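You operate a simulated robot arm through the tools that you are given. There is no shell and no other tool. Be economical: measure what you need, move in short steps, check, and stop when the job is done.

Carry out the task below with a simulated two-armed robot. There is one attempt and no reset: what you move stays moved.

JOB
Bring the tray to the bar, lift both mugs off and wipe the tray dry.
Fine: Carry it in both hands. Stand the mugs on the bar. Hold the tray as you wipe it with the sponge, and put the sponge back. Set down upright: red mug, blue mug.
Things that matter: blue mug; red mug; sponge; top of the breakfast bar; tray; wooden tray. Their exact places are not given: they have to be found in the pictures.

Only the result counts: the job must be done as asked and must still hold three seconds after the hand-in. Knocking over, shifting, dropping, spilling or breaking anything else fails it.

ROBOT AND FRAMES
Two 6-joint arms with two-finger parallel grippers on one trunk, on a base that drives. Base frame: it is fixed to the floor where the robot stands at the start and does not move with it; the origin is under the middle of the robot, x ahead of it, y to its left, z up; the surface under the hand at the start is at about z = 0.75. Readings come in m, degrees, newtons and seconds.
The left shoulder is at the start at [0.06, 0.187, 1.072], the right one opposite. With the tool pointing down near the work surface each hand reaches from about 0.22 to 0.62 m from the robot's upright axis, wherever it stands, measured 20 degrees to its own side. Places, roughly: sponge [0.5, 1.75, 1]; top of the breakfast bar [0.3, 2, 0.9]; tray [0.5, 0.1, 0.8]. Payload 1.57 kg a hand.
Tool frame (each hand has its own): the origin (TCP) lies between the finger pads and is the grasp point; the fingertips stand 0.03 m ahead of it; z points along the fingers, y is the line along which they close. Largest opening 0.11 m; finger width 0.024, thickness 0.012; the body of the gripper, 0.048 by 0.112 m, starts 0.078 m behind the TCP.
Orientation is that of the tool frame in the base frame, as a unit quaternion [x, y, z, w]. With the fingers straight down and closing along the base's y, the tool's x points along the base's -x, its y along +y and its z along -z.

CONTROLS
- The arms move only by the tool drive_tool. It takes "left_deltas", "right_deltas" or both (then of equal length, played together; a hand with none holds still); each is a list of rows, each a list of 7 numbers: the shift along the tool's x, y, z in cm, then the turn, a rotation vector about the tool's x, y, z in degrees, then the closure in counts, from 0 (fully open) to 255 (shut). In form: [[dx, dy, dz, rx, ry, rz, hand], ...]. A call has 1 to 8 rows; each row shifts and turns the commanded pose from where the row before left it, along the tool's axes as they then stand. Rows are played at 5 a second. More than 0.05 m and 8.6 degrees between two rows, or a gripper value outside its range, and nothing of the call is played. Where a pose cannot be reached the arm comes as near as it can. A force on the tool above 40 N (or 10 N above the force at the start of the call, whichever is more), or a blocked arm, ends the call early, and 0.2 s more pass. The fingers move at their own pace (about 0.153 m/s each) and stop on an object; they squeeze with about 38 N. The grip force told is the motor's: it shows also when the fingers shut on nothing. Time passes only in rows, and 0.2 s behind the last, so rows that do not move let the fingers close. The reply holds the time, the measured pose of the TCP, the force on the tool along the base axes, the opening and the grip force, in the units named above and with some noise, with the torque about the TCP (base axes, N m) and any sound that the robot's microphone picked up.
- Cameras (640 x 400 px; columns grow to the right, rows downward): "scene" is now at [0.0025, -0.0038, 1.621]; the picture's right is [-0.08, -1.00, 0.00], its down [-0.83, 0.06, -0.56] and it looks along [0.55, -0.04, -0.83] (base axes); focal length 296 px, centre (320, 200). "left" rides on the left gripper at [0.07, -0.016, -0.141] in its tool frame; the picture's right is [0.23, 0.97, 0.00], its down [-0.86, 0.20, -0.48] and it looks along [-0.47, 0.11, 0.88] (tool axes); focal length 222 px, centre (320, 200). "right" rides on the right gripper at [0.07, 0.016, -0.141] in its tool frame; the picture's right is [-0.23, 0.97, 0.00], its down [-0.86, -0.20, -0.48] and it looks along [-0.47, -0.11, 0.88] (tool axes); focal length 222 px, centre (320, 200).
- get_image(camera): a new picture of that camera. The clock stands still meanwhile.
- raise_lower(by): slides the trunk up (or, below 0, down) by that many m; the arms and the scene camera ride with it, the base frame stays. It gives what a move gives, with no picture.
- base_move(legs): drives the robot by 1 to 6 legs, each [ahead, left, turn to the left] in m, m and degrees, along the robot's own axes; the way and the turn of a leg run together, so that a leg with both is an arc; at most 1.5 m and 180 degrees a leg. The arms and the cameras ride along, it lands a little off, and it stops where it bumps. It gives what a move gives.
- aim_head(pan, tilt): turns the head with the scene camera to pan (to the left, within 86 degrees either way) and tilt (down, from -29 to 69), counted from straight ahead of the robot. It gives what a move gives.
- measure_at(camera, pixels): for up to 12 pixels [column, row] of the newest picture of that camera ("zoom" is the newest enlarged one), the place [x, y, z] in the base frame of the surface seen there, good to about 0.002 m, but the place of the scene camera against the robot may be out by one fixed shift of up to 0.025 m in any direction. The clock stands still meanwhile.
- enlarge(camera, box): a new picture of the part [left, top, right, bottom] of that camera's present view, enlarged. The clock stands still meanwhile.
- sign_off(): hands the job in; it is judged then, once.

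Go step by step. Measure first, check grasps and placings, and put right what went wrong. The budget is 80 turns and 58 pictures, counting those below and the enlarged ones. Unless the task says otherwise, let go and move clear before handing in, and close with one line.

The tools are called as a command line: name --argument value ..., lists and objects as JSON in quotes. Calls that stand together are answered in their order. drive_tool: Moves the arms, as the interface text tells. Its arguments: {"type":"object","properties":{"left_deltas":{"type":"array"},"right_deltas":{"type":"array"}},"required":[]} The other tools are called the same way: raise_lower (by) slides the trunk up or down; base_move (legs) drives the base; aim_head (pan, tilt) turns the head that bears the scene camera; get_image (camera) takes a picture; measure_at (camera, pixels) gives the place of the surface under pixels of a picture; enlarge (camera, box) takes an enlarged picture of a part of a camera's view; sign_off () hands the job in.

At the start:

```text
clock: 0.0
left_position: [0.5003, 0.2567, 1.0596]
left_tcp_rot: [0.001, 1.0, 0.001, 0.0]
left_force: [0.2, 0.1, -0.1]
left_ft_torque: [0.02, 0.0, 0.0]
left_opening: 0.1102
left_grasp_force: 0.0
right_position: [0.4486, -0.1333, 1.1378]
right_tcp_rot: [0.0, 1.0, 0.0, 0.001]
right_force: [-1.0, -0.2, 0.2]
right_ft_torque: [0.0, 0.0, 0.0]
right_opening: 0.1102
right_grasp_force: 0.0
trunk travel left (down, up): [-0.7, 0.29]
robot x, y, heading: [0.0034, -0.0008, -0.3]
head pan, tilt: [-4.4, 56.2]
```

scene: 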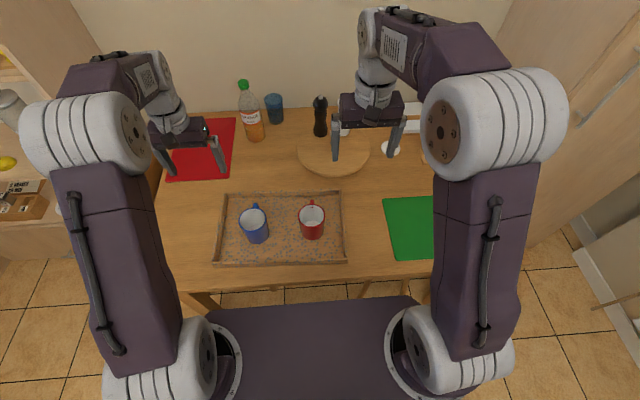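
right: 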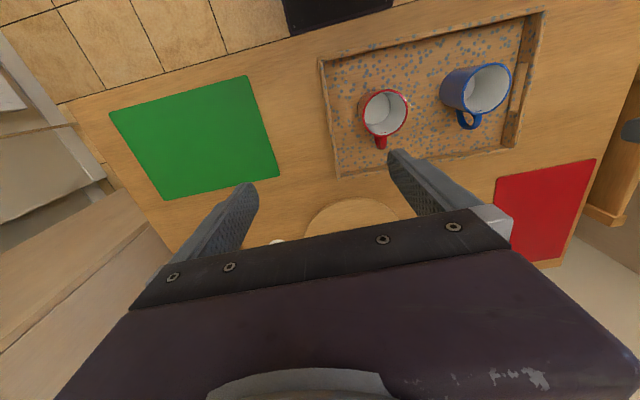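
left: 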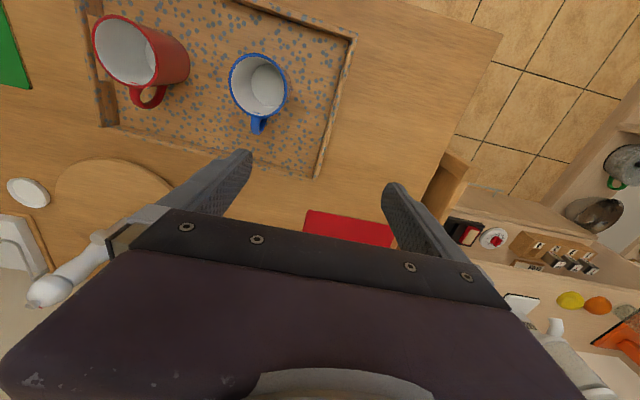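

The scene picture shows the tray at about (218-345, 192-265) with the blue mug at (254,225) and the red one at (312,220). I measure the tray rim and mugs, and enlarge for the detail.

enlarge --camera "scene" --box '[200, 170, 360, 280]'

measure_at --camera "scene" --pixels '[[222, 194], [340, 192], [217, 264], [346, 262], [280, 245], [180, 250], [254, 213], [312, 208], [220, 228], [343, 226], [280, 193], [280, 263]]'

aim_head --pan 80 --tilt 25

get_image --camera "scene"

```text
3.64 times, centred on (280, 225) of scene
```

zoom: 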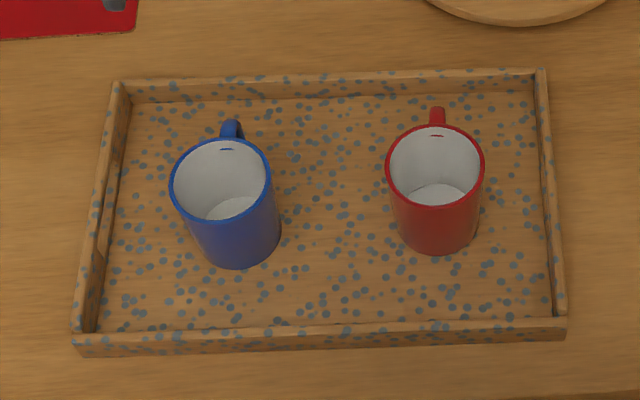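

```text
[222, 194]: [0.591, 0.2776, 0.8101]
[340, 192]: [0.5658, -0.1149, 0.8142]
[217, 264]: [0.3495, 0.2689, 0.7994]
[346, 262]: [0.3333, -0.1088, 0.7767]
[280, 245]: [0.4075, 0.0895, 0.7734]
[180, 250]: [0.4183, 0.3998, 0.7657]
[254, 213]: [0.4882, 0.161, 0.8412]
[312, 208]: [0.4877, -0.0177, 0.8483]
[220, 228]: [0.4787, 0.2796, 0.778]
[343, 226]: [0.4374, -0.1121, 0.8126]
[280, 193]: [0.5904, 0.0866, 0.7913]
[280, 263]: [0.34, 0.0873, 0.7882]
```

```text
clock: 1.6
left_position: [0.5018, 0.2564, 1.0591]
left_tcp_rot: [0.001, 1.0, 0.0, 0.0]
left_force: [-0.5, -0.4, -0.5]
left_ft_torque: [0.01, -0.02, 0.01]
left_opening: 0.11
left_grasp_force: 0.2
right_position: [0.4495, -0.1335, 1.1369]
right_tcp_rot: [-0.001, 1.0, 0.0, 0.0]
right_force: [-0.6, 0.1, 0.3]
right_ft_torque: [0.0, -0.02, 0.02]
right_opening: 0.11
right_grasp_force: 0.0
trunk travel left (down, up): [-0.7, 0.29]
robot x, y, heading: [0.0004, 0.0014, -0.1]
head pan, tilt: [80.0, 25.0]
```

```text
53 pictures are left
```

scene: 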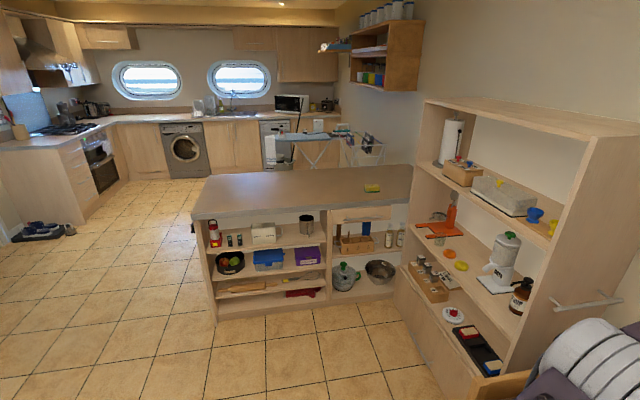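

The bar is at (192-410, 165-220) with the yellow sponge at (372,188); the floor in between is clear apart from the shelf at right. I measure these.

measure_at --camera "scene" --pixels '[[372, 188], [194, 214], [405, 200], [222, 176], [405, 168], [310, 190], [420, 150], [330, 205], [440, 350], [402, 262], [505, 373], [217, 318]]'

enlarge --camera "scene" --box '[180, 155, 430, 311]'

```text
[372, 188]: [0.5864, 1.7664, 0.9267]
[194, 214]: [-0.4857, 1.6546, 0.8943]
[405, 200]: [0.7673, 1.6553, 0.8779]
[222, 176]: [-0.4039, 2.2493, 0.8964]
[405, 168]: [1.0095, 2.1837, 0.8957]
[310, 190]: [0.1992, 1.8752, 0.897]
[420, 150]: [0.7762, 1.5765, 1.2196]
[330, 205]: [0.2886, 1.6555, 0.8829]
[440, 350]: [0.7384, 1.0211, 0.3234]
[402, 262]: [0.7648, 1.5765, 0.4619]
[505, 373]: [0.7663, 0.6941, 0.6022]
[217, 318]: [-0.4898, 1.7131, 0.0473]
```

```text
2.56 times, centred on (305, 233) of scene
```

zoom: 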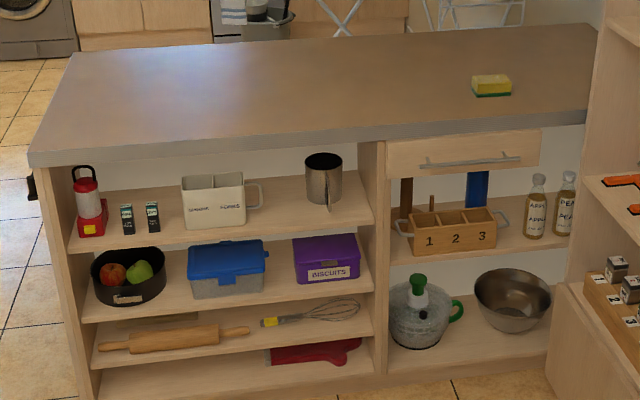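

The bar top is at z≈0.896, y 1.655–2.25, with the sponge on it at [0.586, 1.766]. I bring both hands above the tray's short walls to look closely, using the hand cameras since they have no shift.

drive_tool --left_deltas '[[0.8, 0.4, 2.4, 0, 0, 0, 60], [0.8, 0.4, 2.4, 0, 0, 0, 60], [0.8, 0.4, 2.4, 0, 0, 0, 60], [0.8, 0.4, 2.4, 0, 0, 0, 60], [0.7, 0.3, 2.3, 0, 0, 0, 60]]' --right_deltas '[[-0.3, 0.4, 4, 0, 0, 0, 60], [-0.3, 0.4, 4, 0, 0, 0, 60], [-0.3, 0.4, 4, 0, 0, 0, 60], [-0.3, 0.4, 4, 0, 0, 0, 60], [-0.2, 0.5, 3.7, 0, 0, 0, 60]]'

get_image --camera "left"

get_image --camera "right"

```text
clock: 2.8
left_position: [0.462, 0.2761, 0.9407]
left_tcp_rot: [0.0, 1.0, 0.0, 0.0]
left_force: [-1.4, -0.4, -0.2]
left_ft_torque: [-0.01, 0.02, 0.03]
left_opening: 0.084
left_grasp_force: 0.1
right_position: [0.465, -0.1105, 0.9407]
right_tcp_rot: [0.0, 1.0, 0.0, -0.001]
right_force: [0.2, -0.3, -0.3]
right_ft_torque: [0.01, 0.04, 0.0]
right_opening: 0.0843
right_grasp_force: 0.2
trunk travel left (down, up): [-0.7, 0.29]
robot x, y, heading: [0.0012, -0.0014, -0.2]
head pan, tilt: [80.0, 25.0]
```

```text
51 pictures are left
```

left: 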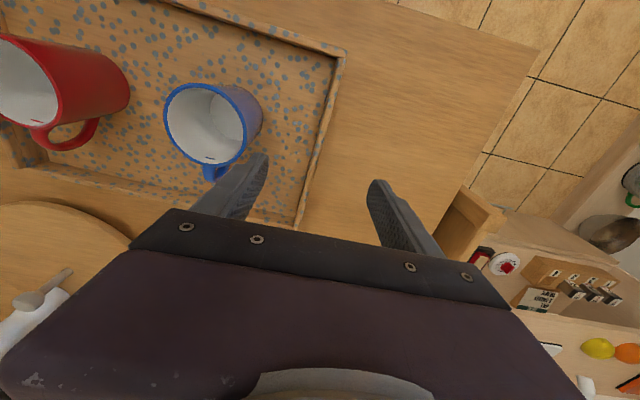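

```text
50 pictures are left
```

right: 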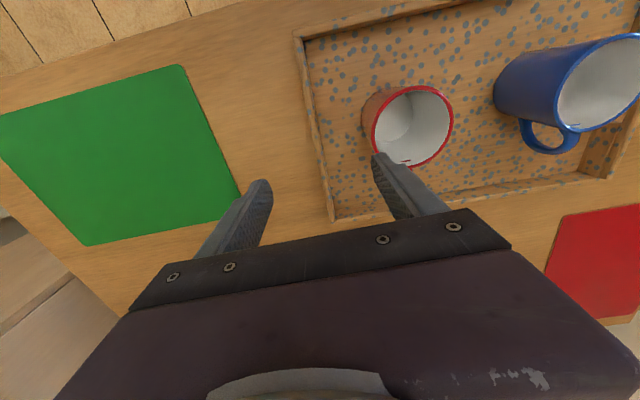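

The wrist views show the left wall from (345,60) to (297,222) and the right wall from (298,45) to (330,218). I measure those rims, the floor and mugs.

measure_at --camera "left" --pixels '[[342, 62], [335, 85], [326, 110], [318, 135], [309, 165], [299, 200], [295, 215], [250, 205], [280, 150], [370, 150], [205, 125], [210, 170]]'

measure_at --camera "right" --pixels '[[299, 45], [305, 75], [312, 110], [317, 140], [322, 165], [328, 200], [333, 216], [345, 150], [380, 196], [450, 115], [408, 165], [413, 120]]'

enlarge --camera "left" --box '[230, 20, 390, 120]'

```text
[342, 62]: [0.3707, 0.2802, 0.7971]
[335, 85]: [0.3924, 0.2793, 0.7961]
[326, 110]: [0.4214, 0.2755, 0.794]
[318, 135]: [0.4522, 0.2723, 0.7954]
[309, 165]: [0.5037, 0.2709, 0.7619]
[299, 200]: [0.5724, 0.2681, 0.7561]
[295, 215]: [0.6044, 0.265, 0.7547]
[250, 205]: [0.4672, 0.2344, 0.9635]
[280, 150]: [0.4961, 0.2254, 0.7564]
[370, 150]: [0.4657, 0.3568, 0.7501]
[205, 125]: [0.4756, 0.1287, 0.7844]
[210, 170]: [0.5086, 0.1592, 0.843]
```

```text
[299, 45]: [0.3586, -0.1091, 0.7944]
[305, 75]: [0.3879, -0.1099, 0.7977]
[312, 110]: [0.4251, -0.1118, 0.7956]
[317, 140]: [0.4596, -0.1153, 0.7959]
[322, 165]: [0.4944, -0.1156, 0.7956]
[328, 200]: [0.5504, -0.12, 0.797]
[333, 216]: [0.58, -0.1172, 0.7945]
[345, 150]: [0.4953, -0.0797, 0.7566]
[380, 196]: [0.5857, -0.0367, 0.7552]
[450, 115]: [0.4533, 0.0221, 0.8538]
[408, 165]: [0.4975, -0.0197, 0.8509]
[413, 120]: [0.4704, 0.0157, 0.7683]
```

```text
4.00 times, centred on (310, 70) of left
```

zoom: 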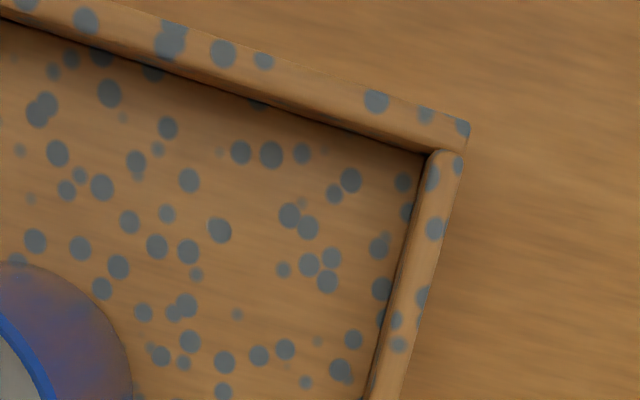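

The wrist cameras give table z=0.750, tray floor 0.756, rim 0.796, so the scene camera reads about 0.016 high. I check the left wall for a handle notch near (310,160).

enlarge --camera "left" --box '[240, 110, 380, 230]'

enlarge --camera "right" --box '[260, 30, 400, 225]'

```text
3.33 times, centred on (310, 170) of left
```

zoom: 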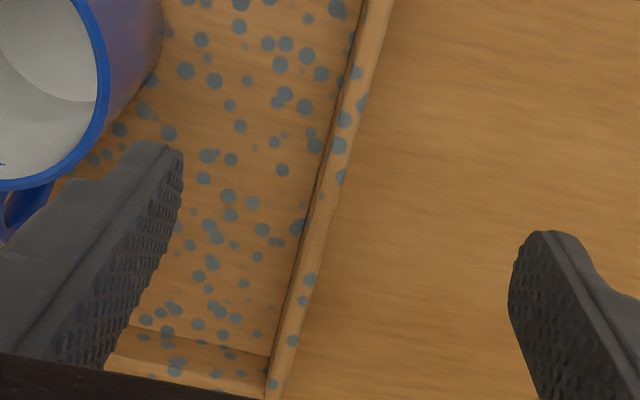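

```text
2.05 times, centred on (330, 128) of right
```

zoom: 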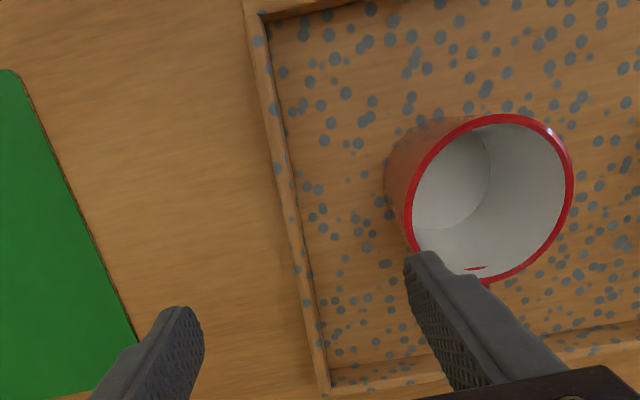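

The walls are plain, turned about -2.7°. I lower both hands over the wall centres with a narrowed opening.

drive_tool --left_deltas '[[-0.5, -0.2, 0, 0, 0, 2.7, 150], [0, 0, 3, 0, 0, 0, 150], [0, 0, 3, 0, 0, 0, 150], [0, 0, 3, 0, 0, 0, 150], [0, 0, 3, 0, 0, 0, 150], [0, 0, 2, 0, 0, 0, 150], [0, 0, 0.8, 0, 0, 0, 150]]' --right_deltas '[[-0.2, -0.45, 0, 0, 0, 2.7, 150], [0, 0, 3, 0, 0, 0, 150], [0, 0, 3, 0, 0, 0, 150], [0, 0, 3, 0, 0, 0, 150], [0, 0, 3, 0, 0, 0, 150], [0, 0, 2, 0, 0, 0, 150], [0, 0, 0.8, 0, 0, 0, 150]]'

get_image --camera "left"

get_image --camera "right"

```text
clock: 4.4
left_position: [0.4663, 0.2743, 0.792]
left_tcp_rot: [0.023, 1.0, 0.0, -0.001]
left_force: [0.7, -0.5, 0.1]
left_ft_torque: [0.01, -0.02, -0.03]
left_opening: 0.0455
left_grasp_force: 0.1
right_position: [0.4641, -0.1168, 0.7918]
right_tcp_rot: [0.024, 1.0, 0.0, 0.001]
right_force: [0.8, 0.1, 0.6]
right_ft_torque: [0.0, -0.03, -0.01]
right_opening: 0.0454
right_grasp_force: 0.1
trunk travel left (down, up): [-0.7, 0.29]
robot x, y, heading: [0.0015, 0.0014, 0.3]
head pan, tilt: [80.0, 25.0]
```

```text
46 pictures are left
```

left: 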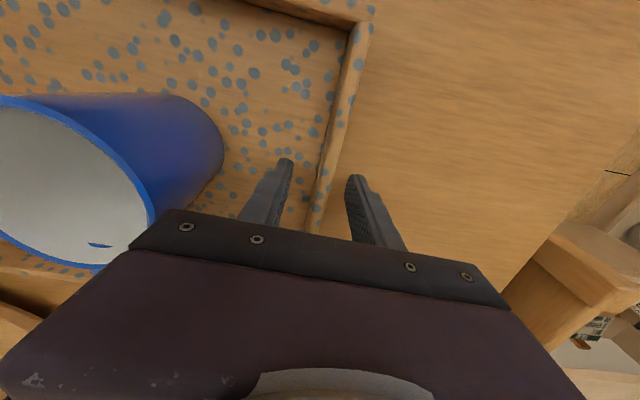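

```text
45 pictures are left
```

right: 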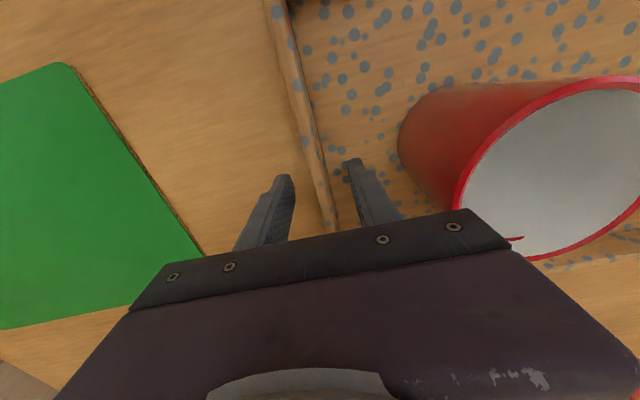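

Both walls lie between the fingers. I close both hands.

drive_tool --left_deltas '[[0, 0, 0, 0, 0, 0, 200], [0, 0, 0, 0, 0, 0, 255], [0, 0, 0, 0, 0, 0, 255], [0, 0, 0, 0, 0, 0, 255]]' --right_deltas '[[0, 0, 0, 0, 0, 0, 200], [0, 0, 0, 0, 0, 0, 255], [0, 0, 0, 0, 0, 0, 255], [0, 0, 0, 0, 0, 0, 255]]'

raise_lower --by 0.03

get_image --camera "left"

```text
clock: 5.4
left_position: [0.4658, 0.274, 0.7917]
left_tcp_rot: [0.024, 1.0, 0.0, 0.0]
left_force: [1.6, -3.7, -0.3]
left_ft_torque: [-0.01, -0.3, 0.69]
left_opening: 0.0089
left_grasp_force: 27.4
right_position: [0.4641, -0.1169, 0.7912]
right_tcp_rot: [0.023, 1.0, 0.0, 0.0]
right_force: [-1.4, 3.1, -0.7]
right_ft_torque: [0.02, -0.29, 0.68]
right_opening: 0.0088
right_grasp_force: 27.7
trunk travel left (down, up): [-0.7, 0.29]
robot x, y, heading: [0.002, -0.0032, -0.0]
head pan, tilt: [80.0, 25.0]
```

```text
clock: 6.1
left_position: [0.4673, 0.2757, 0.8214]
left_tcp_rot: [0.024, 1.0, 0.0, -0.001]
left_force: [3.7, -6.2, -5.7]
left_ft_torque: [0.03, 0.12, 0.65]
left_opening: 0.0087
left_grasp_force: 27.6
right_position: [0.464, -0.1177, 0.8211]
right_tcp_rot: [0.023, 1.0, 0.0, -0.001]
right_force: [-2.8, 5.2, -5.9]
right_ft_torque: [-0.01, -0.04, 0.67]
right_opening: 0.0089
right_grasp_force: 27.7
trunk travel left (down, up): [-0.73, 0.26]
robot x, y, heading: [0.0004, 0.0019, 0.2]
head pan, tilt: [80.0, 25.0]
```

```text
44 pictures are left
```

left: 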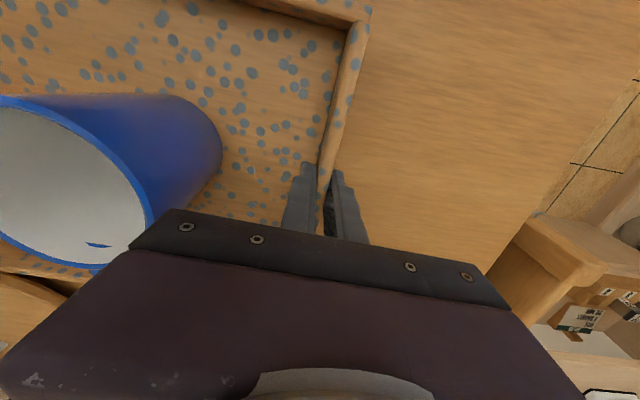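

Both hands hold the tray (about 6 N each) and it hangs level. I raise it above the bar height, then sidestep left with a small step back.

raise_lower --by 0.2

base_move --legs '[[-0.15, 0.1, 0], [0, 0.4, 0]]'

aim_head --pan 0 --tilt 50

get_image --camera "scene"

```text
clock: 8.3
left_position: [0.4683, 0.2747, 1.0227]
left_tcp_rot: [0.024, 1.0, 0.0, -0.001]
left_force: [2.4, -8.9, -4.6]
left_ft_torque: [-0.01, -0.1, 0.66]
left_opening: 0.0088
left_grasp_force: 27.3
right_position: [0.4655, -0.1177, 1.0206]
right_tcp_rot: [0.024, 1.0, 0.0, -0.001]
right_force: [-4.2, 9.2, -5.2]
right_ft_torque: [0.02, 0.14, 0.63]
right_opening: 0.0089
right_grasp_force: 27.3
trunk travel left (down, up): [-0.93, 0.06]
robot x, y, heading: [-0.0027, -0.0014, -0.2]
head pan, tilt: [80.0, 25.0]
```

```text
clock: 11.9
left_position: [0.3152, 0.7723, 1.0218]
left_tcp_rot: [0.021, 1.0, 0.001, 0.0]
left_force: [2.6, -10.8, -4.6]
left_ft_torque: [0.0, -0.02, 0.69]
left_opening: 0.0091
left_grasp_force: 27.4
right_position: [0.3159, 0.3814, 1.0208]
right_tcp_rot: [0.021, 1.0, 0.0, -0.001]
right_force: [-3.4, 8.8, -5.3]
right_ft_torque: [0.0, 0.05, 0.68]
right_opening: 0.0089
right_grasp_force: 27.8
trunk travel left (down, up): [-0.93, 0.06]
robot x, y, heading: [-0.1496, 0.4966, -0.0]
head pan, tilt: [80.0, 25.0]
```

```text
clock: 13.4
left_position: [0.3154, 0.7748, 1.0223]
left_tcp_rot: [0.022, 1.0, 0.0, 0.001]
left_force: [2.8, -2.7, -5.6]
left_ft_torque: [0.0, -0.38, 0.69]
left_opening: 0.0088
left_grasp_force: 27.8
right_position: [0.3158, 0.3834, 1.0217]
right_tcp_rot: [0.022, 1.0, -0.001, 0.0]
right_force: [-3.0, 2.6, -5.2]
right_ft_torque: [-0.01, 0.42, 0.68]
right_opening: 0.0088
right_grasp_force: 27.1
trunk travel left (down, up): [-0.93, 0.06]
robot x, y, heading: [-0.1546, 0.4991, 0.2]
head pan, tilt: [0.0, 50.0]
```

```text
43 pictures are left
```

scene: 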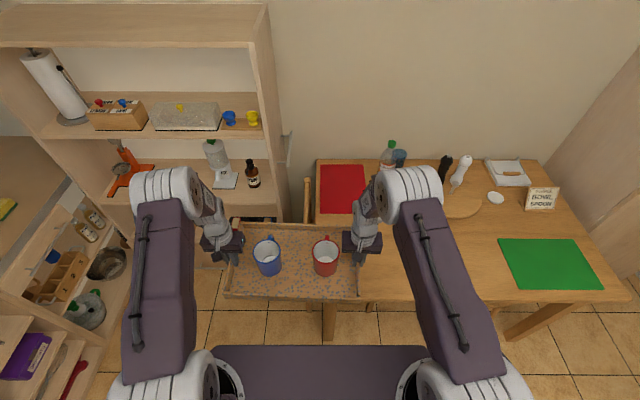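

The tray rides level with both mugs standing. I turn left 90° and approach the bar, stopping short.

base_move --legs '[[0, 0, 45], [0, 0, 45], [0.5, -0.25, 0]]'

get_image --camera "scene"

```text
clock: 20.8
left_position: [-0.1832, 1.4646, 1.0236]
left_tcp_rot: [-0.692, 0.722, 0.001, 0.0]
left_force: [2.6, 2.3, -5.3]
left_ft_torque: [-0.05, 0.0, 0.69]
left_opening: 0.0092
left_grasp_force: 27.7
right_position: [0.2075, 1.4646, 1.0217]
right_tcp_rot: [-0.692, 0.722, 0.0, 0.0]
right_force: [-3.1, -3.4, -5.0]
right_ft_torque: [0.01, -0.03, 0.68]
right_opening: 0.009
right_grasp_force: 27.7
trunk travel left (down, up): [-0.93, 0.06]
robot x, y, heading: [0.0959, 0.9967, 90.2]
head pan, tilt: [0.0, 50.0]
```

```text
42 pictures are left
```

scene: 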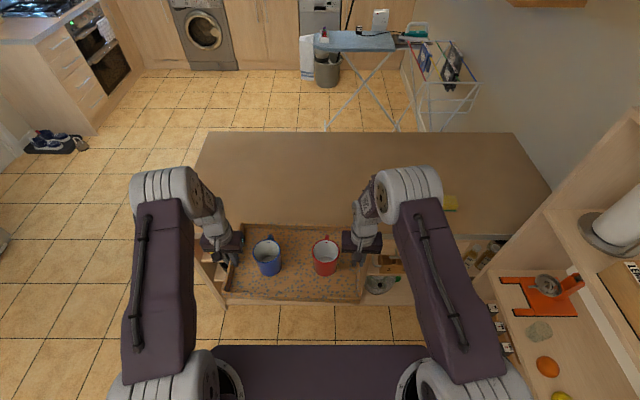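

The tray is 1.46 in y with the bar edge ahead. I measure my own base front (320,350) and the bar edges to judge how near I may drive.

measure_at --camera "scene" --pixels '[[320, 348], [320, 380], [270, 210], [450, 203], [215, 252], [340, 137], [548, 185], [420, 290], [222, 300], [365, 290]]'

```text
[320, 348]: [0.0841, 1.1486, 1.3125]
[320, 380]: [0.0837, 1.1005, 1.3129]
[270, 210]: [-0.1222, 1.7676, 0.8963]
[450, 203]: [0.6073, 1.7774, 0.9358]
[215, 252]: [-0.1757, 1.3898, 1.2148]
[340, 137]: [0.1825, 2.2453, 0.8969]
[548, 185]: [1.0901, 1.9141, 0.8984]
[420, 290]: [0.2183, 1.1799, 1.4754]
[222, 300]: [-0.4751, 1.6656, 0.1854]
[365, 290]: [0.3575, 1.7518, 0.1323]
```

The trunk front is only 0.15 ahead of the axis, so a further 0.30 m should stay clear.

base_move --legs '[[0.3, 0, 0]]'

get_image --camera "left"

```text
clock: 22.8
left_position: [-0.1816, 1.7669, 1.0231]
left_tcp_rot: [-0.691, 0.723, 0.0, -0.001]
left_force: [2.0, 3.4, -4.7]
left_ft_torque: [0.41, 0.0, 0.69]
left_opening: 0.009
left_grasp_force: 27.4
right_position: [0.2092, 1.766, 1.0219]
right_tcp_rot: [-0.691, 0.723, 0.0, 0.0]
right_force: [-0.9, -3.4, -6.2]
right_ft_torque: [-0.45, 0.0, 0.67]
right_opening: 0.0088
right_grasp_force: 27.1
trunk travel left (down, up): [-0.93, 0.06]
robot x, y, heading: [0.0931, 1.3037, 90.0]
head pan, tilt: [0.0, 50.0]
```

```text
41 pictures are left
```

left: 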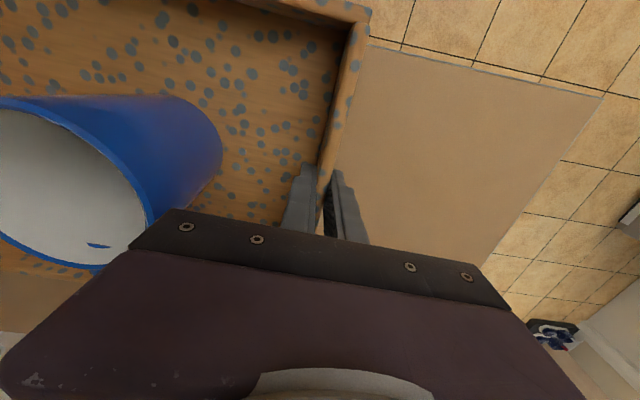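

The bar is under the tray's side. I measure its top and front edge from the left hand camera.

measure_at --camera "left" --pixels '[[450, 150], [400, 200], [470, 75], [390, 55], [590, 100], [355, 12], [350, 45]]'

```text
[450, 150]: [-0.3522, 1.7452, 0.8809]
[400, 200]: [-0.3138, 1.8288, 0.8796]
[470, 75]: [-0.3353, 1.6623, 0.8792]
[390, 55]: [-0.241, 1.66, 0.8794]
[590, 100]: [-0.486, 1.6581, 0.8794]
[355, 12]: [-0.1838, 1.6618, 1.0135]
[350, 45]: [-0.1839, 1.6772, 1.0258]
```

Bar top is z=0.880 with its edge at y≈1.657; the tray's near edge sits at 1.66. I shift the tray 2.5 cm forward and lower it by trunk to just above contact.

drive_tool --left_deltas '[[-0.8, 0, 0, 0, 0, 0, 255], [-0.8, 0, 0, 0, 0, 0, 255], [-0.9, 0, 0, 0, 0, 0, 255]]' --right_deltas '[[-0.8, 0, 0, 0, 0, 0, 255], [-0.8, 0, 0, 0, 0, 0, 255], [-0.9, 0, 0, 0, 0, 0, 255]]'

raise_lower --by -0.095

```text
clock: 23.6
left_position: [-0.1824, 1.7943, 1.0216]
left_tcp_rot: [-0.692, 0.722, 0.0, 0.0]
left_force: [2.4, 2.2, -5.7]
left_ft_torque: [-0.19, 0.08, 0.47]
left_opening: 0.0088
left_grasp_force: 27.0
right_position: [0.2101, 1.7918, 1.02]
right_tcp_rot: [-0.691, 0.723, -0.001, -0.001]
right_force: [-2.7, -1.5, -6.3]
right_ft_torque: [0.14, 0.05, 0.42]
right_opening: 0.0088
right_grasp_force: 27.5
trunk travel left (down, up): [-0.93, 0.06]
robot x, y, heading: [0.0916, 1.3039, 89.9]
head pan, tilt: [0.0, 50.0]
```

```text
clock: 24.9
left_position: [-0.1809, 1.793, 0.9274]
left_tcp_rot: [-0.691, 0.723, -0.001, 0.0]
left_force: [5.6, 2.5, -6.0]
left_ft_torque: [0.21, 0.05, 0.5]
left_opening: 0.0093
left_grasp_force: 27.5
right_position: [0.2103, 1.7918, 0.9252]
right_tcp_rot: [-0.692, 0.722, -0.001, -0.002]
right_force: [-5.1, -1.4, -4.4]
right_ft_torque: [-0.25, 0.07, 0.46]
right_opening: 0.0088
right_grasp_force: 27.5
trunk travel left (down, up): [-0.835, 0.155]
robot x, y, heading: [0.0948, 1.2991, 90.1]
head pan, tilt: [0.0, 50.0]
```

Still carried, about 5 mm up. I lower gently by hand until the weight comes off.

drive_tool --left_deltas '[[0, 0, 0.25, 0, 0, 0, 255], [0, 0, 0.2, 0, 0, 0, 255], [0, 0, 0.1, 0, 0, 0, 255]]' --right_deltas '[[0, 0, 0.2, 0, 0, 0, 255], [0, 0, 0.15, 0, 0, 0, 255], [0, 0, 0.1, 0, 0, 0, 255]]'

```text
clock: 25.7
left_position: [-0.1812, 1.7927, 0.9234]
left_tcp_rot: [-0.691, 0.723, 0.001, 0.001]
left_force: [5.5, 5.6, 9.4]
left_ft_torque: [-0.69, 0.0, 0.49]
left_opening: 0.0088
left_grasp_force: 27.5
right_position: [0.21, 1.7907, 0.9222]
right_tcp_rot: [-0.691, 0.723, 0.0, 0.0]
right_force: [-9.0, -2.6, -5.6]
right_ft_torque: [0.79, 0.01, 0.36]
right_opening: 0.0089
right_grasp_force: 27.0
trunk travel left (down, up): [-0.835, 0.155]
robot x, y, heading: [0.0911, 1.2989, 90.0]
head pan, tilt: [0.0, 50.0]
```

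The left side is resting while the right still carries; I even it out.

drive_tool --left_deltas '[[0, 0, -0.05, 0, 0, 0, 255], [0, 0, 0, 0, 0, 0, 255]]' --right_deltas '[[0, 0, 0.12, 0, 0, 0, 255], [0, 0, 0.05, 0, 0, 0, 255]]'

```text
clock: 26.3
left_position: [-0.1806, 1.7911, 0.9228]
left_tcp_rot: [-0.691, 0.723, 0.0, 0.001]
left_force: [4.6, 7.6, -2.8]
left_ft_torque: [0.55, 0.05, 0.66]
left_opening: 0.009
left_grasp_force: 28.0
right_position: [0.2103, 1.7912, 0.9224]
right_tcp_rot: [-0.691, 0.723, 0.001, 0.001]
right_force: [-3.2, -0.3, 24.5]
right_ft_torque: [-0.34, 0.03, 0.68]
right_opening: 0.009
right_grasp_force: 27.9
trunk travel left (down, up): [-0.835, 0.155]
robot x, y, heading: [0.0914, 1.2991, 89.9]
head pan, tilt: [0.0, 50.0]
```

The tray rests on the bar. I open narrowly and lift both hands clear.

drive_tool --left_deltas '[[0, 0, 0.06, 0, 0, 0, 220], [0, 0, 0, 0, 0, 0, 180], [0, 0, 0, 0, 0, 0, 150], [0, 0, -3, 0, 0, 0, 150], [0, 0, -3, 0, 0, 0, 150], [0, 0, -3, 0, 0, 0, 150], [0, 0, -3, 0, 0, 0, 150], [0, 0, -2, 0, 0, 0, 60]]' --right_deltas '[[0, 0, -0.05, 0, 0, 0, 220], [0, 0, 0, 0, 0, 0, 180], [0, 0, 0, 0, 0, 0, 150], [0, 0, -3, 0, 0, 0, 150], [0, 0, -3, 0, 0, 0, 150], [0, 0, -3, 0, 0, 0, 150], [0, 0, -3, 0, 0, 0, 150], [0, 0, -2, 0, 0, 0, 60]]'

get_image --camera "left"

get_image --camera "right"

```text
clock: 28.1
left_position: [-0.1815, 1.7915, 1.0624]
left_tcp_rot: [-0.691, 0.723, 0.0, 0.0]
left_force: [0.3, -0.9, -0.4]
left_ft_torque: [0.01, -0.03, 0.0]
left_opening: 0.0841
left_grasp_force: 0.0
right_position: [0.2111, 1.7901, 1.06]
right_tcp_rot: [-0.691, 0.723, -0.002, 0.0]
right_force: [-0.3, -0.4, 0.6]
right_ft_torque: [0.01, 0.01, 0.01]
right_opening: 0.0841
right_grasp_force: 0.1
trunk travel left (down, up): [-0.835, 0.155]
robot x, y, heading: [0.0945, 1.2992, 90.2]
head pan, tilt: [0.0, 50.0]
```

```text
40 pictures are left
```

left: 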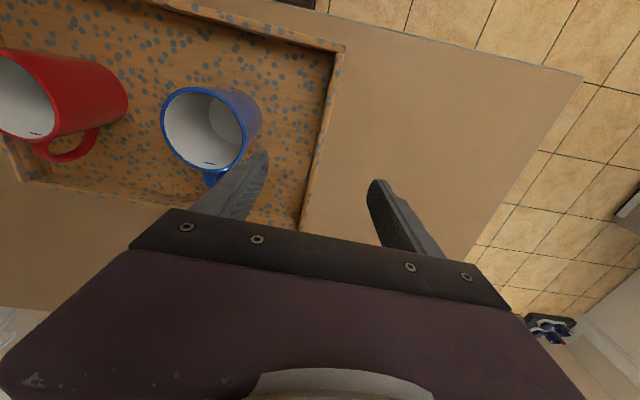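

```text
39 pictures are left
```

right: 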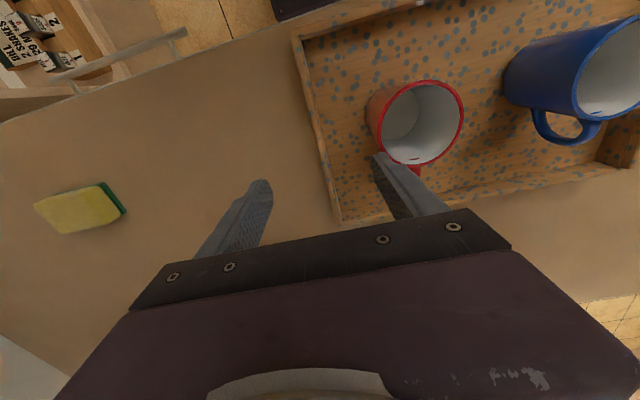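

Both mugs stand on the tray; the sponge shows at (80,208) of the right picture. I measure mug rims and the sponge.

measure_at --camera "left" --pixels '[[163, 115], [244, 122], [207, 90], [205, 168], [257, 120], [215, 185], [180, 155], [232, 157]]'

measure_at --camera "right" --pixels '[[380, 118], [461, 110], [420, 83], [415, 163], [417, 172], [386, 145], [446, 150], [40, 205], [118, 210], [95, 185], [70, 232], [80, 208]]'

```text
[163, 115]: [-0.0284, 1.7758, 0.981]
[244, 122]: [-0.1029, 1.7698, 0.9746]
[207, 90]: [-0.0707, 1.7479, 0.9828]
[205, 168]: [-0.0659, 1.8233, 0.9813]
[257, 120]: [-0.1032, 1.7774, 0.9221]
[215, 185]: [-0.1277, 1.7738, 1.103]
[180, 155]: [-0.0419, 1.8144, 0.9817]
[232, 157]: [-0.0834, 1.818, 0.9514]
```

```text
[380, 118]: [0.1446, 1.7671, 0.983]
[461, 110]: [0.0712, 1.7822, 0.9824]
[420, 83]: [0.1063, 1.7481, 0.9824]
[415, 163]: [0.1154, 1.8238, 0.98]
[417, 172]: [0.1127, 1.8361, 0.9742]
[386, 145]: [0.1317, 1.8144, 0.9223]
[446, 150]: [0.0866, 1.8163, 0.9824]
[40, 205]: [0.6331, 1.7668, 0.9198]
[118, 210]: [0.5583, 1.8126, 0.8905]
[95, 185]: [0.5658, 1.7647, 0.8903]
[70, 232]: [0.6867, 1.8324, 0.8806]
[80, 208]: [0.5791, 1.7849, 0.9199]
```

Blue mug centre ≈(-0.067, 1.786), red ≈(0.108, 1.786), rims at z=0.982, diameter 0.076. I move the open hands over the two mugs.

drive_tool --left_deltas '[[0, -3, 0, 0, 0, 0, 0], [0, -3, 0, 0, 0, 0, 0], [0, -3, 0, 0, 0, 0, 0], [0.1, -2.47, 0, 0, 0, 0, 0]]' --right_deltas '[[0, 3, 0, 0, 0, 0, 0], [0, 3, 0, 0, 0, 0, 0], [0.4, 3, 0, 0, 0, 0, 0], [0.4, 1.28, 0, 0, 0, 0, 0]]'

get_image --camera "left"

get_image --camera "right"

```text
clock: 29.1
left_position: [-0.0665, 1.7848, 1.062]
left_tcp_rot: [-0.691, 0.723, 0.0, 0.0]
left_force: [-0.2, -0.5, 0.0]
left_ft_torque: [0.0, 0.03, -0.05]
left_opening: 0.1097
left_grasp_force: 0.0
right_position: [0.107, 1.7868, 1.0613]
right_tcp_rot: [-0.691, 0.723, -0.001, -0.001]
right_force: [-0.2, 0.4, 0.2]
right_ft_torque: [0.01, 0.01, -0.02]
right_opening: 0.1101
right_grasp_force: 0.1
trunk travel left (down, up): [-0.835, 0.155]
robot x, y, heading: [0.0911, 1.3035, 90.0]
head pan, tilt: [0.0, 50.0]
```

```text
38 pictures are left
```

left: 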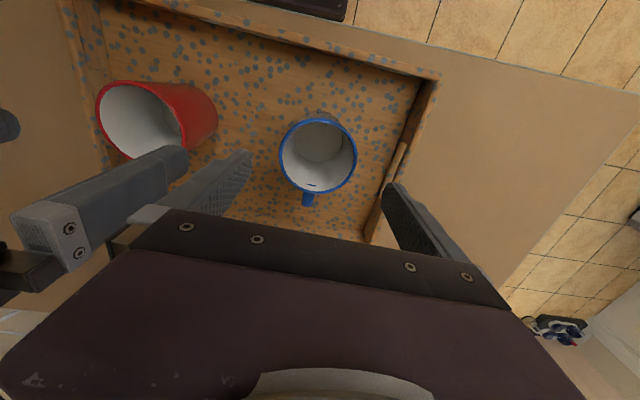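

```text
37 pictures are left
```

right: 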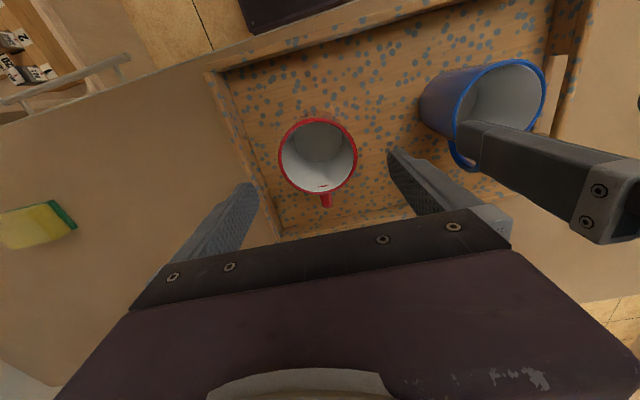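

Both mugs are centred between fingers. I descend 11.5 cm and close.

drive_tool --left_deltas '[[0, 0, 3, 0, 0, 0, 0], [0, 0, 3, 0, 0, 0, 0], [0, 0, 3, 0, 0, 0, 0], [0, 0, 2.5, 0, 0, 0, 0], [0, 0, 0, 0, 0, 0, 120], [0, 0, 0, 0, 0, 0, 255], [0, 0, 0, 0, 0, 0, 255]]' --right_deltas '[[0, 0, 3, 0, 0, 0, 0], [0, 0, 3, 0, 0, 0, 0], [0, 0, 3, 0, 0, 0, 0], [0, 0, 2.5, 0, 0, 0, 0], [0, 0, 0, 0, 0, 0, 120], [0, 0, 0, 0, 0, 0, 255], [0, 0, 0, 0, 0, 0, 255]]'

```text
clock: 30.7
left_position: [-0.0673, 1.786, 0.9481]
left_tcp_rot: [-0.691, 0.723, 0.0, 0.0]
left_force: [0.1, 0.8, 0.2]
left_ft_torque: [-0.01, 0.02, -0.02]
left_opening: 0.0805
left_grasp_force: 38.2
right_position: [0.1067, 1.787, 0.9456]
right_tcp_rot: [-0.691, 0.722, -0.001, -0.001]
right_force: [-1.0, 2.4, 3.4]
right_ft_torque: [0.1, 0.26, -0.03]
right_opening: 0.0808
right_grasp_force: 37.9
trunk travel left (down, up): [-0.835, 0.155]
robot x, y, heading: [0.0969, 1.2982, 89.9]
head pan, tilt: [0.0, 50.0]
```

Both mugs are gripped (0.080 m, 38 N). I lift them and carry them out to either side of the tray.

drive_tool --left_deltas '[[0, 0, -3, 0, 0, 0, 255], [0, 0, -4, 0, 0, 0, 255], [0, 0, -4, 0, 0, 0, 255], [1.13, 4.61, 0, 0, 0, 0, 255], [1.13, 4.61, 0, 0, 0, 0, 255], [1.13, 4.61, 0, 0, 0, 0, 255], [1.13, 4.61, 0, 0, 0, 0, 255], [1.13, 4.61, 0, 0, 0, 0, 255]]' --right_deltas '[[0, 0, -3, 0, 0, 0, 255], [0, 0, -4, 0, 0, 0, 255], [0, 0, -4, 0, 0, 0, 255], [0.74, -4.5, 0, 0, 0, 0, 255], [0.74, -4.5, 0, 0, 0, 0, 255], [0.74, -4.5, 0, 0, 0, 0, 255], [0.74, -4.5, 0, 0, 0, 0, 255], [0.74, -4.5, 0, 0, 0, 0, 255]]'

get_image --camera "scene"

```text
clock: 32.5
left_position: [-0.2996, 1.7387, 1.0566]
left_tcp_rot: [-0.69, 0.723, 0.001, 0.001]
left_force: [0.1, -0.5, -3.0]
left_ft_torque: [0.01, -0.03, -0.02]
left_opening: 0.0803
left_grasp_force: 37.9
right_position: [0.3318, 1.7385, 1.0549]
right_tcp_rot: [-0.692, 0.722, -0.001, -0.001]
right_force: [0.2, 0.3, -3.3]
right_ft_torque: [0.0, 0.0, 0.03]
right_opening: 0.0807
right_grasp_force: 38.0
trunk travel left (down, up): [-0.835, 0.155]
robot x, y, heading: [0.0906, 1.3056, 90.0]
head pan, tilt: [0.0, 50.0]
```

```text
36 pictures are left
```

scene: 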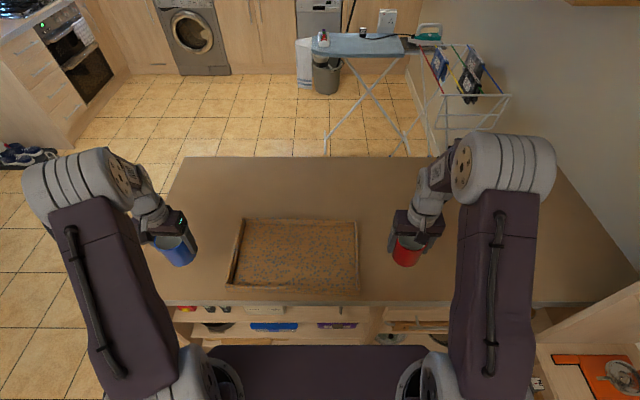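

Both mugs hang clear of the tray over free bar. I lower them to the bar.

drive_tool --left_deltas '[[0, 0, 4, 0, 0, 0, 255], [0, 0, 4, 0, 0, 0, 255], [0, 0, 2.5, 0, 0, 0, 255], [0, 0, 0.6, 0, 0, 0, 255], [0, 0, 0.2, 0, 0, 0, 255], [0, 0, 0.1, 0, 0, 0, 255]]' --right_deltas '[[0, 0, 4, 0, 0, 0, 255], [0, 0, 4, 0, 0, 0, 255], [0, 0, 2.5, 0, 0, 0, 255], [0, 0, 0.6, 0, 0, 0, 255], [0, 0, 0.2, 0, 0, 0, 255], [0, 0, 0.1, 0, 0, 0, 255]]'

```text
clock: 33.9
left_position: [-0.2997, 1.7397, 0.9432]
left_tcp_rot: [-0.691, 0.723, -0.001, 0.0]
left_force: [0.2, -0.2, -2.5]
left_ft_torque: [0.0, 0.03, 0.04]
left_opening: 0.0803
left_grasp_force: 38.3
right_position: [0.33, 1.7409, 0.942]
right_tcp_rot: [-0.691, 0.723, -0.001, 0.0]
right_force: [-0.8, 0.2, -2.5]
right_ft_torque: [0.02, 0.01, 0.0]
right_opening: 0.0809
right_grasp_force: 38.0
trunk travel left (down, up): [-0.835, 0.155]
robot x, y, heading: [0.0936, 1.303, 90.4]
head pan, tilt: [0.0, 50.0]
```

Still carried; a few more small steps down.

drive_tool --left_deltas '[[0, 0, 0.1, 0, 0, 0, 255], [0, 0, 0.1, 0, 0, 0, 255], [0, 0, 0, 0, 0, 0, 255]]' --right_deltas '[[0, 0, 0.1, 0, 0, 0, 255], [0, 0, 0.1, 0, 0, 0, 255], [0, 0, 0, 0, 0, 0, 255]]'

```text
clock: 34.7
left_position: [-0.2993, 1.74, 0.9409]
left_tcp_rot: [-0.692, 0.722, 0.0, 0.0]
left_force: [0.0, -1.6, -0.2]
left_ft_torque: [0.01, 0.11, 0.02]
left_opening: 0.0804
left_grasp_force: 38.2
right_position: [0.3304, 1.7394, 0.9386]
right_tcp_rot: [-0.691, 0.723, -0.001, -0.001]
right_force: [0.2, 0.2, -2.5]
right_ft_torque: [-0.04, 0.0, 0.0]
right_opening: 0.0806
right_grasp_force: 38.3
trunk travel left (down, up): [-0.835, 0.155]
robot x, y, heading: [0.0922, 1.3057, 90.3]
head pan, tilt: [0.0, 50.0]
```

Left has touched; the right goes a little lower.

drive_tool --right_deltas '[[0, 0, 0.1, 0, 0, 0, 255], [0, 0, 0.1, 0, 0, 0, 255], [0, 0, 0, 0, 0, 0, 255]]'

```text
clock: 35.5
left_position: [-0.2989, 1.7381, 0.9417]
left_tcp_rot: [-0.691, 0.723, 0.001, 0.0]
left_force: [0.3, -0.2, -3.3]
left_ft_torque: [-0.01, -0.01, -0.04]
left_opening: 0.0803
left_grasp_force: 38.0
right_position: [0.33, 1.7391, 0.94]
right_tcp_rot: [-0.691, 0.723, 0.001, 0.002]
right_force: [4.8, 0.9, 22.2]
right_ft_torque: [-0.02, 0.41, -0.03]
right_opening: 0.0808
right_grasp_force: 38.2
trunk travel left (down, up): [-0.835, 0.155]
robot x, y, heading: [0.0889, 1.3, 90.1]
head pan, tilt: [0.0, 50.0]
```

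The right mug is firmly down; I ease it and lower the left a touch.

drive_tool --left_deltas '[[0, 0, 0.1, 0, 0, 0, 255], [0, 0, 0, 0, 0, 0, 255]]' --right_deltas '[[0, 0, -0.07, 0, 0, 0, 255], [0, 0, 0, 0, 0, 0, 255]]'

```text
clock: 36.1
left_position: [-0.2993, 1.7388, 0.9419]
left_tcp_rot: [-0.691, 0.723, 0.001, 0.001]
left_force: [1.6, -1.6, 5.2]
left_ft_torque: [-0.09, 0.16, 0.03]
left_opening: 0.0803
left_grasp_force: 38.0
right_position: [0.3314, 1.7391, 0.9384]
right_tcp_rot: [-0.691, 0.723, 0.0, 0.0]
right_force: [3.4, 5.8, 16.4]
right_ft_torque: [0.32, 0.36, -0.18]
right_opening: 0.0807
right_grasp_force: 37.9
trunk travel left (down, up): [-0.835, 0.155]
robot x, y, heading: [0.0928, 1.301, 90.1]
head pan, tilt: [0.0, 50.0]
```

Both mugs rest on the bar. I open and lift clear.

drive_tool --left_deltas '[[0, 0, 0, 0, 0, 0, 30], [0, 0, 0, 0, 0, 0, 0], [0, 0, 0, 0, 0, 0, 0], [0, 0, -3, 0, 0, 0, 0], [0, 0, -4, 0, 0, 0, 0], [0, 0, -4, 0, 0, 0, 0], [0, 0, -3, 0, 0, 0, 0]]' --right_deltas '[[0, 0, 0, 0, 0, 0, 30], [0, 0, 0, 0, 0, 0, 0], [0, 0, 0, 0, 0, 0, 0], [0, 0, -3, 0, 0, 0, 0], [0, 0, -4, 0, 0, 0, 0], [0, 0, -4, 0, 0, 0, 0], [0, 0, -3, 0, 0, 0, 0]]'

get_image --camera "right"

get_image --camera "left"

```text
clock: 37.7
left_position: [-0.2995, 1.7386, 1.081]
left_tcp_rot: [-0.691, 0.723, 0.0, 0.0]
left_force: [-0.1, -0.5, 0.2]
left_ft_torque: [0.0, 0.01, 0.02]
left_opening: 0.1101
left_grasp_force: 0.1
right_position: [0.33, 1.7389, 1.0792]
right_tcp_rot: [-0.69, 0.724, 0.0, 0.0]
right_force: [0.0, -0.2, -0.1]
right_ft_torque: [0.03, 0.0, 0.0]
right_opening: 0.1101
right_grasp_force: 0.0
trunk travel left (down, up): [-0.835, 0.155]
robot x, y, heading: [0.0903, 1.3017, 90.2]
head pan, tilt: [0.0, 50.0]
```

```text
35 pictures are left
```

right: 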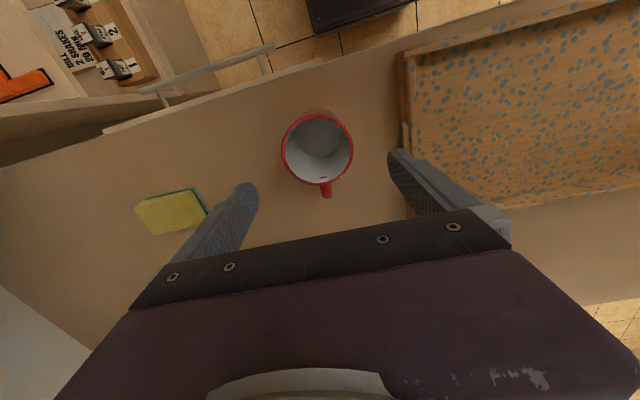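

```text
34 pictures are left
```

left: 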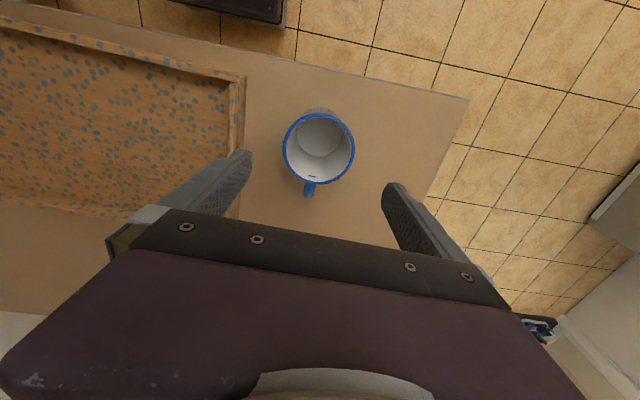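

Mugs stand upright on the bar at both sides. I sidestep right 0.13 m so the right hand can reach the sponge, and move the right hand over it.

base_move --legs '[[0, -0.13, 0]]'

drive_tool --right_deltas '[[-1, -4, 0, 0, 0, 0, 0], [-1, -4, 0, 0, 0, 0, 0], [-1, -4, 0, 0, 0, 0, 0]]'

get_image --camera "right"

```text
clock: 39.0
left_position: [-0.1714, 1.7393, 1.0796]
left_tcp_rot: [-0.69, 0.723, -0.001, 0.001]
left_force: [-0.3, -0.5, -0.2]
left_ft_torque: [0.0, -0.02, -0.02]
left_opening: 0.1103
left_grasp_force: 0.1
right_position: [0.4561, 1.7408, 1.0811]
right_tcp_rot: [-0.692, 0.722, -0.002, 0.0]
right_force: [0.4, -0.8, 0.3]
right_ft_torque: [-0.01, -0.02, -0.01]
right_opening: 0.1101
right_grasp_force: 0.1
trunk travel left (down, up): [-0.835, 0.155]
robot x, y, heading: [0.2226, 1.3005, 90.0]
head pan, tilt: [0.0, 50.0]
```

```text
clock: 39.8
left_position: [-0.1692, 1.7401, 1.0792]
left_tcp_rot: [-0.691, 0.723, 0.001, -0.001]
left_force: [-0.1, -0.3, -0.5]
left_ft_torque: [0.01, 0.01, 0.04]
left_opening: 0.1098
left_grasp_force: 0.1
right_position: [0.5822, 1.765, 1.0766]
right_tcp_rot: [-0.692, 0.722, 0.0, -0.002]
right_force: [0.1, 0.6, 0.3]
right_ft_torque: [-0.01, 0.03, -0.01]
right_opening: 0.1099
right_grasp_force: 0.0
trunk travel left (down, up): [-0.835, 0.155]
robot x, y, heading: [0.2213, 1.2977, 90.1]
head pan, tilt: [0.0, 50.0]
```

```text
33 pictures are left
```

right: 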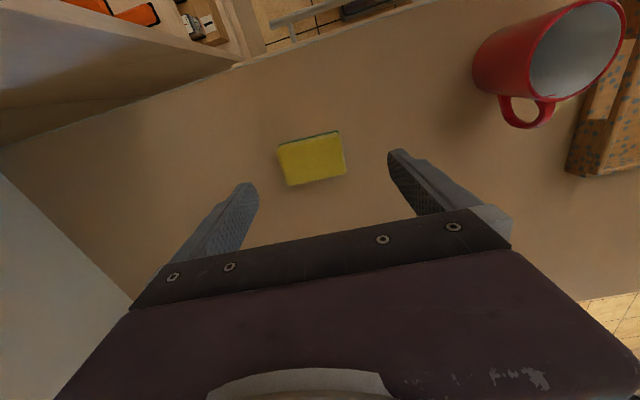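

The sponge is between the fingers' lines at (278-347, 130-187). I measure its corners.

measure_at --camera "right" --pixels '[[280, 148], [338, 134], [344, 172], [291, 183], [312, 160], [310, 141], [345, 153], [284, 165], [318, 178], [260, 160]]'

enlarge --camera "right" --box '[250, 110, 380, 200]'

```text
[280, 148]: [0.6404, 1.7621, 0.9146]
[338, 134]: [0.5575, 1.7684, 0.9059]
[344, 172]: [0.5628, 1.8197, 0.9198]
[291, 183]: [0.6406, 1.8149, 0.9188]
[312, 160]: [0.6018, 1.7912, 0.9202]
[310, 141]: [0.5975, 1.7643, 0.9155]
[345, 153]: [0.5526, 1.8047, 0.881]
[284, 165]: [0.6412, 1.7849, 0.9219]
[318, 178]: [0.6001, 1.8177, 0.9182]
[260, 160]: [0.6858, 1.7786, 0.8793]
```

```text
4.44 times, centred on (315, 155) of right
```

zoom: 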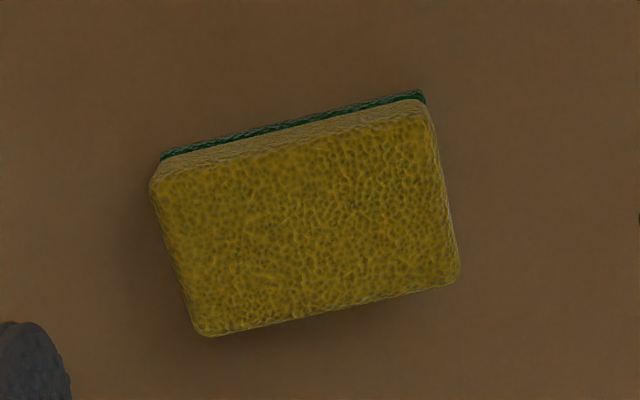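

Sponge: centre (0.600, 1.791), 0.085 × 0.055, top 0.920, aligned with the hand. I move over it, descend and close along its length.

drive_tool --right_deltas '[[-2.68, -1.68, 0, 0, 0, 0, 0], [0, 0, 4, 0, 0, 0, 0], [0, 0, 4, 0, 0, 0, 0], [0, 0, 3, 0, 0, 0, 0]]'

get_image --camera "right"

```text
clock: 40.8
left_position: [-0.1706, 1.7407, 1.0793]
left_tcp_rot: [-0.691, 0.723, 0.0, 0.0]
left_force: [-0.1, 0.3, 0.5]
left_ft_torque: [0.01, 0.03, 0.03]
left_opening: 0.1102
left_grasp_force: 0.1
right_position: [0.5979, 1.7919, 0.9678]
right_tcp_rot: [-0.692, 0.722, 0.0, 0.0]
right_force: [-0.2, 0.1, -0.5]
right_ft_torque: [0.05, 0.02, 0.04]
right_opening: 0.1099
right_grasp_force: 0.2
trunk travel left (down, up): [-0.835, 0.155]
robot x, y, heading: [0.2251, 1.3035, 90.3]
head pan, tilt: [0.0, 50.0]
```

```text
31 pictures are left
```

right: 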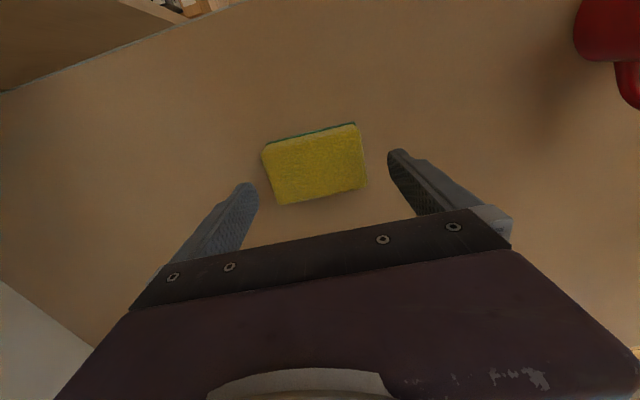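

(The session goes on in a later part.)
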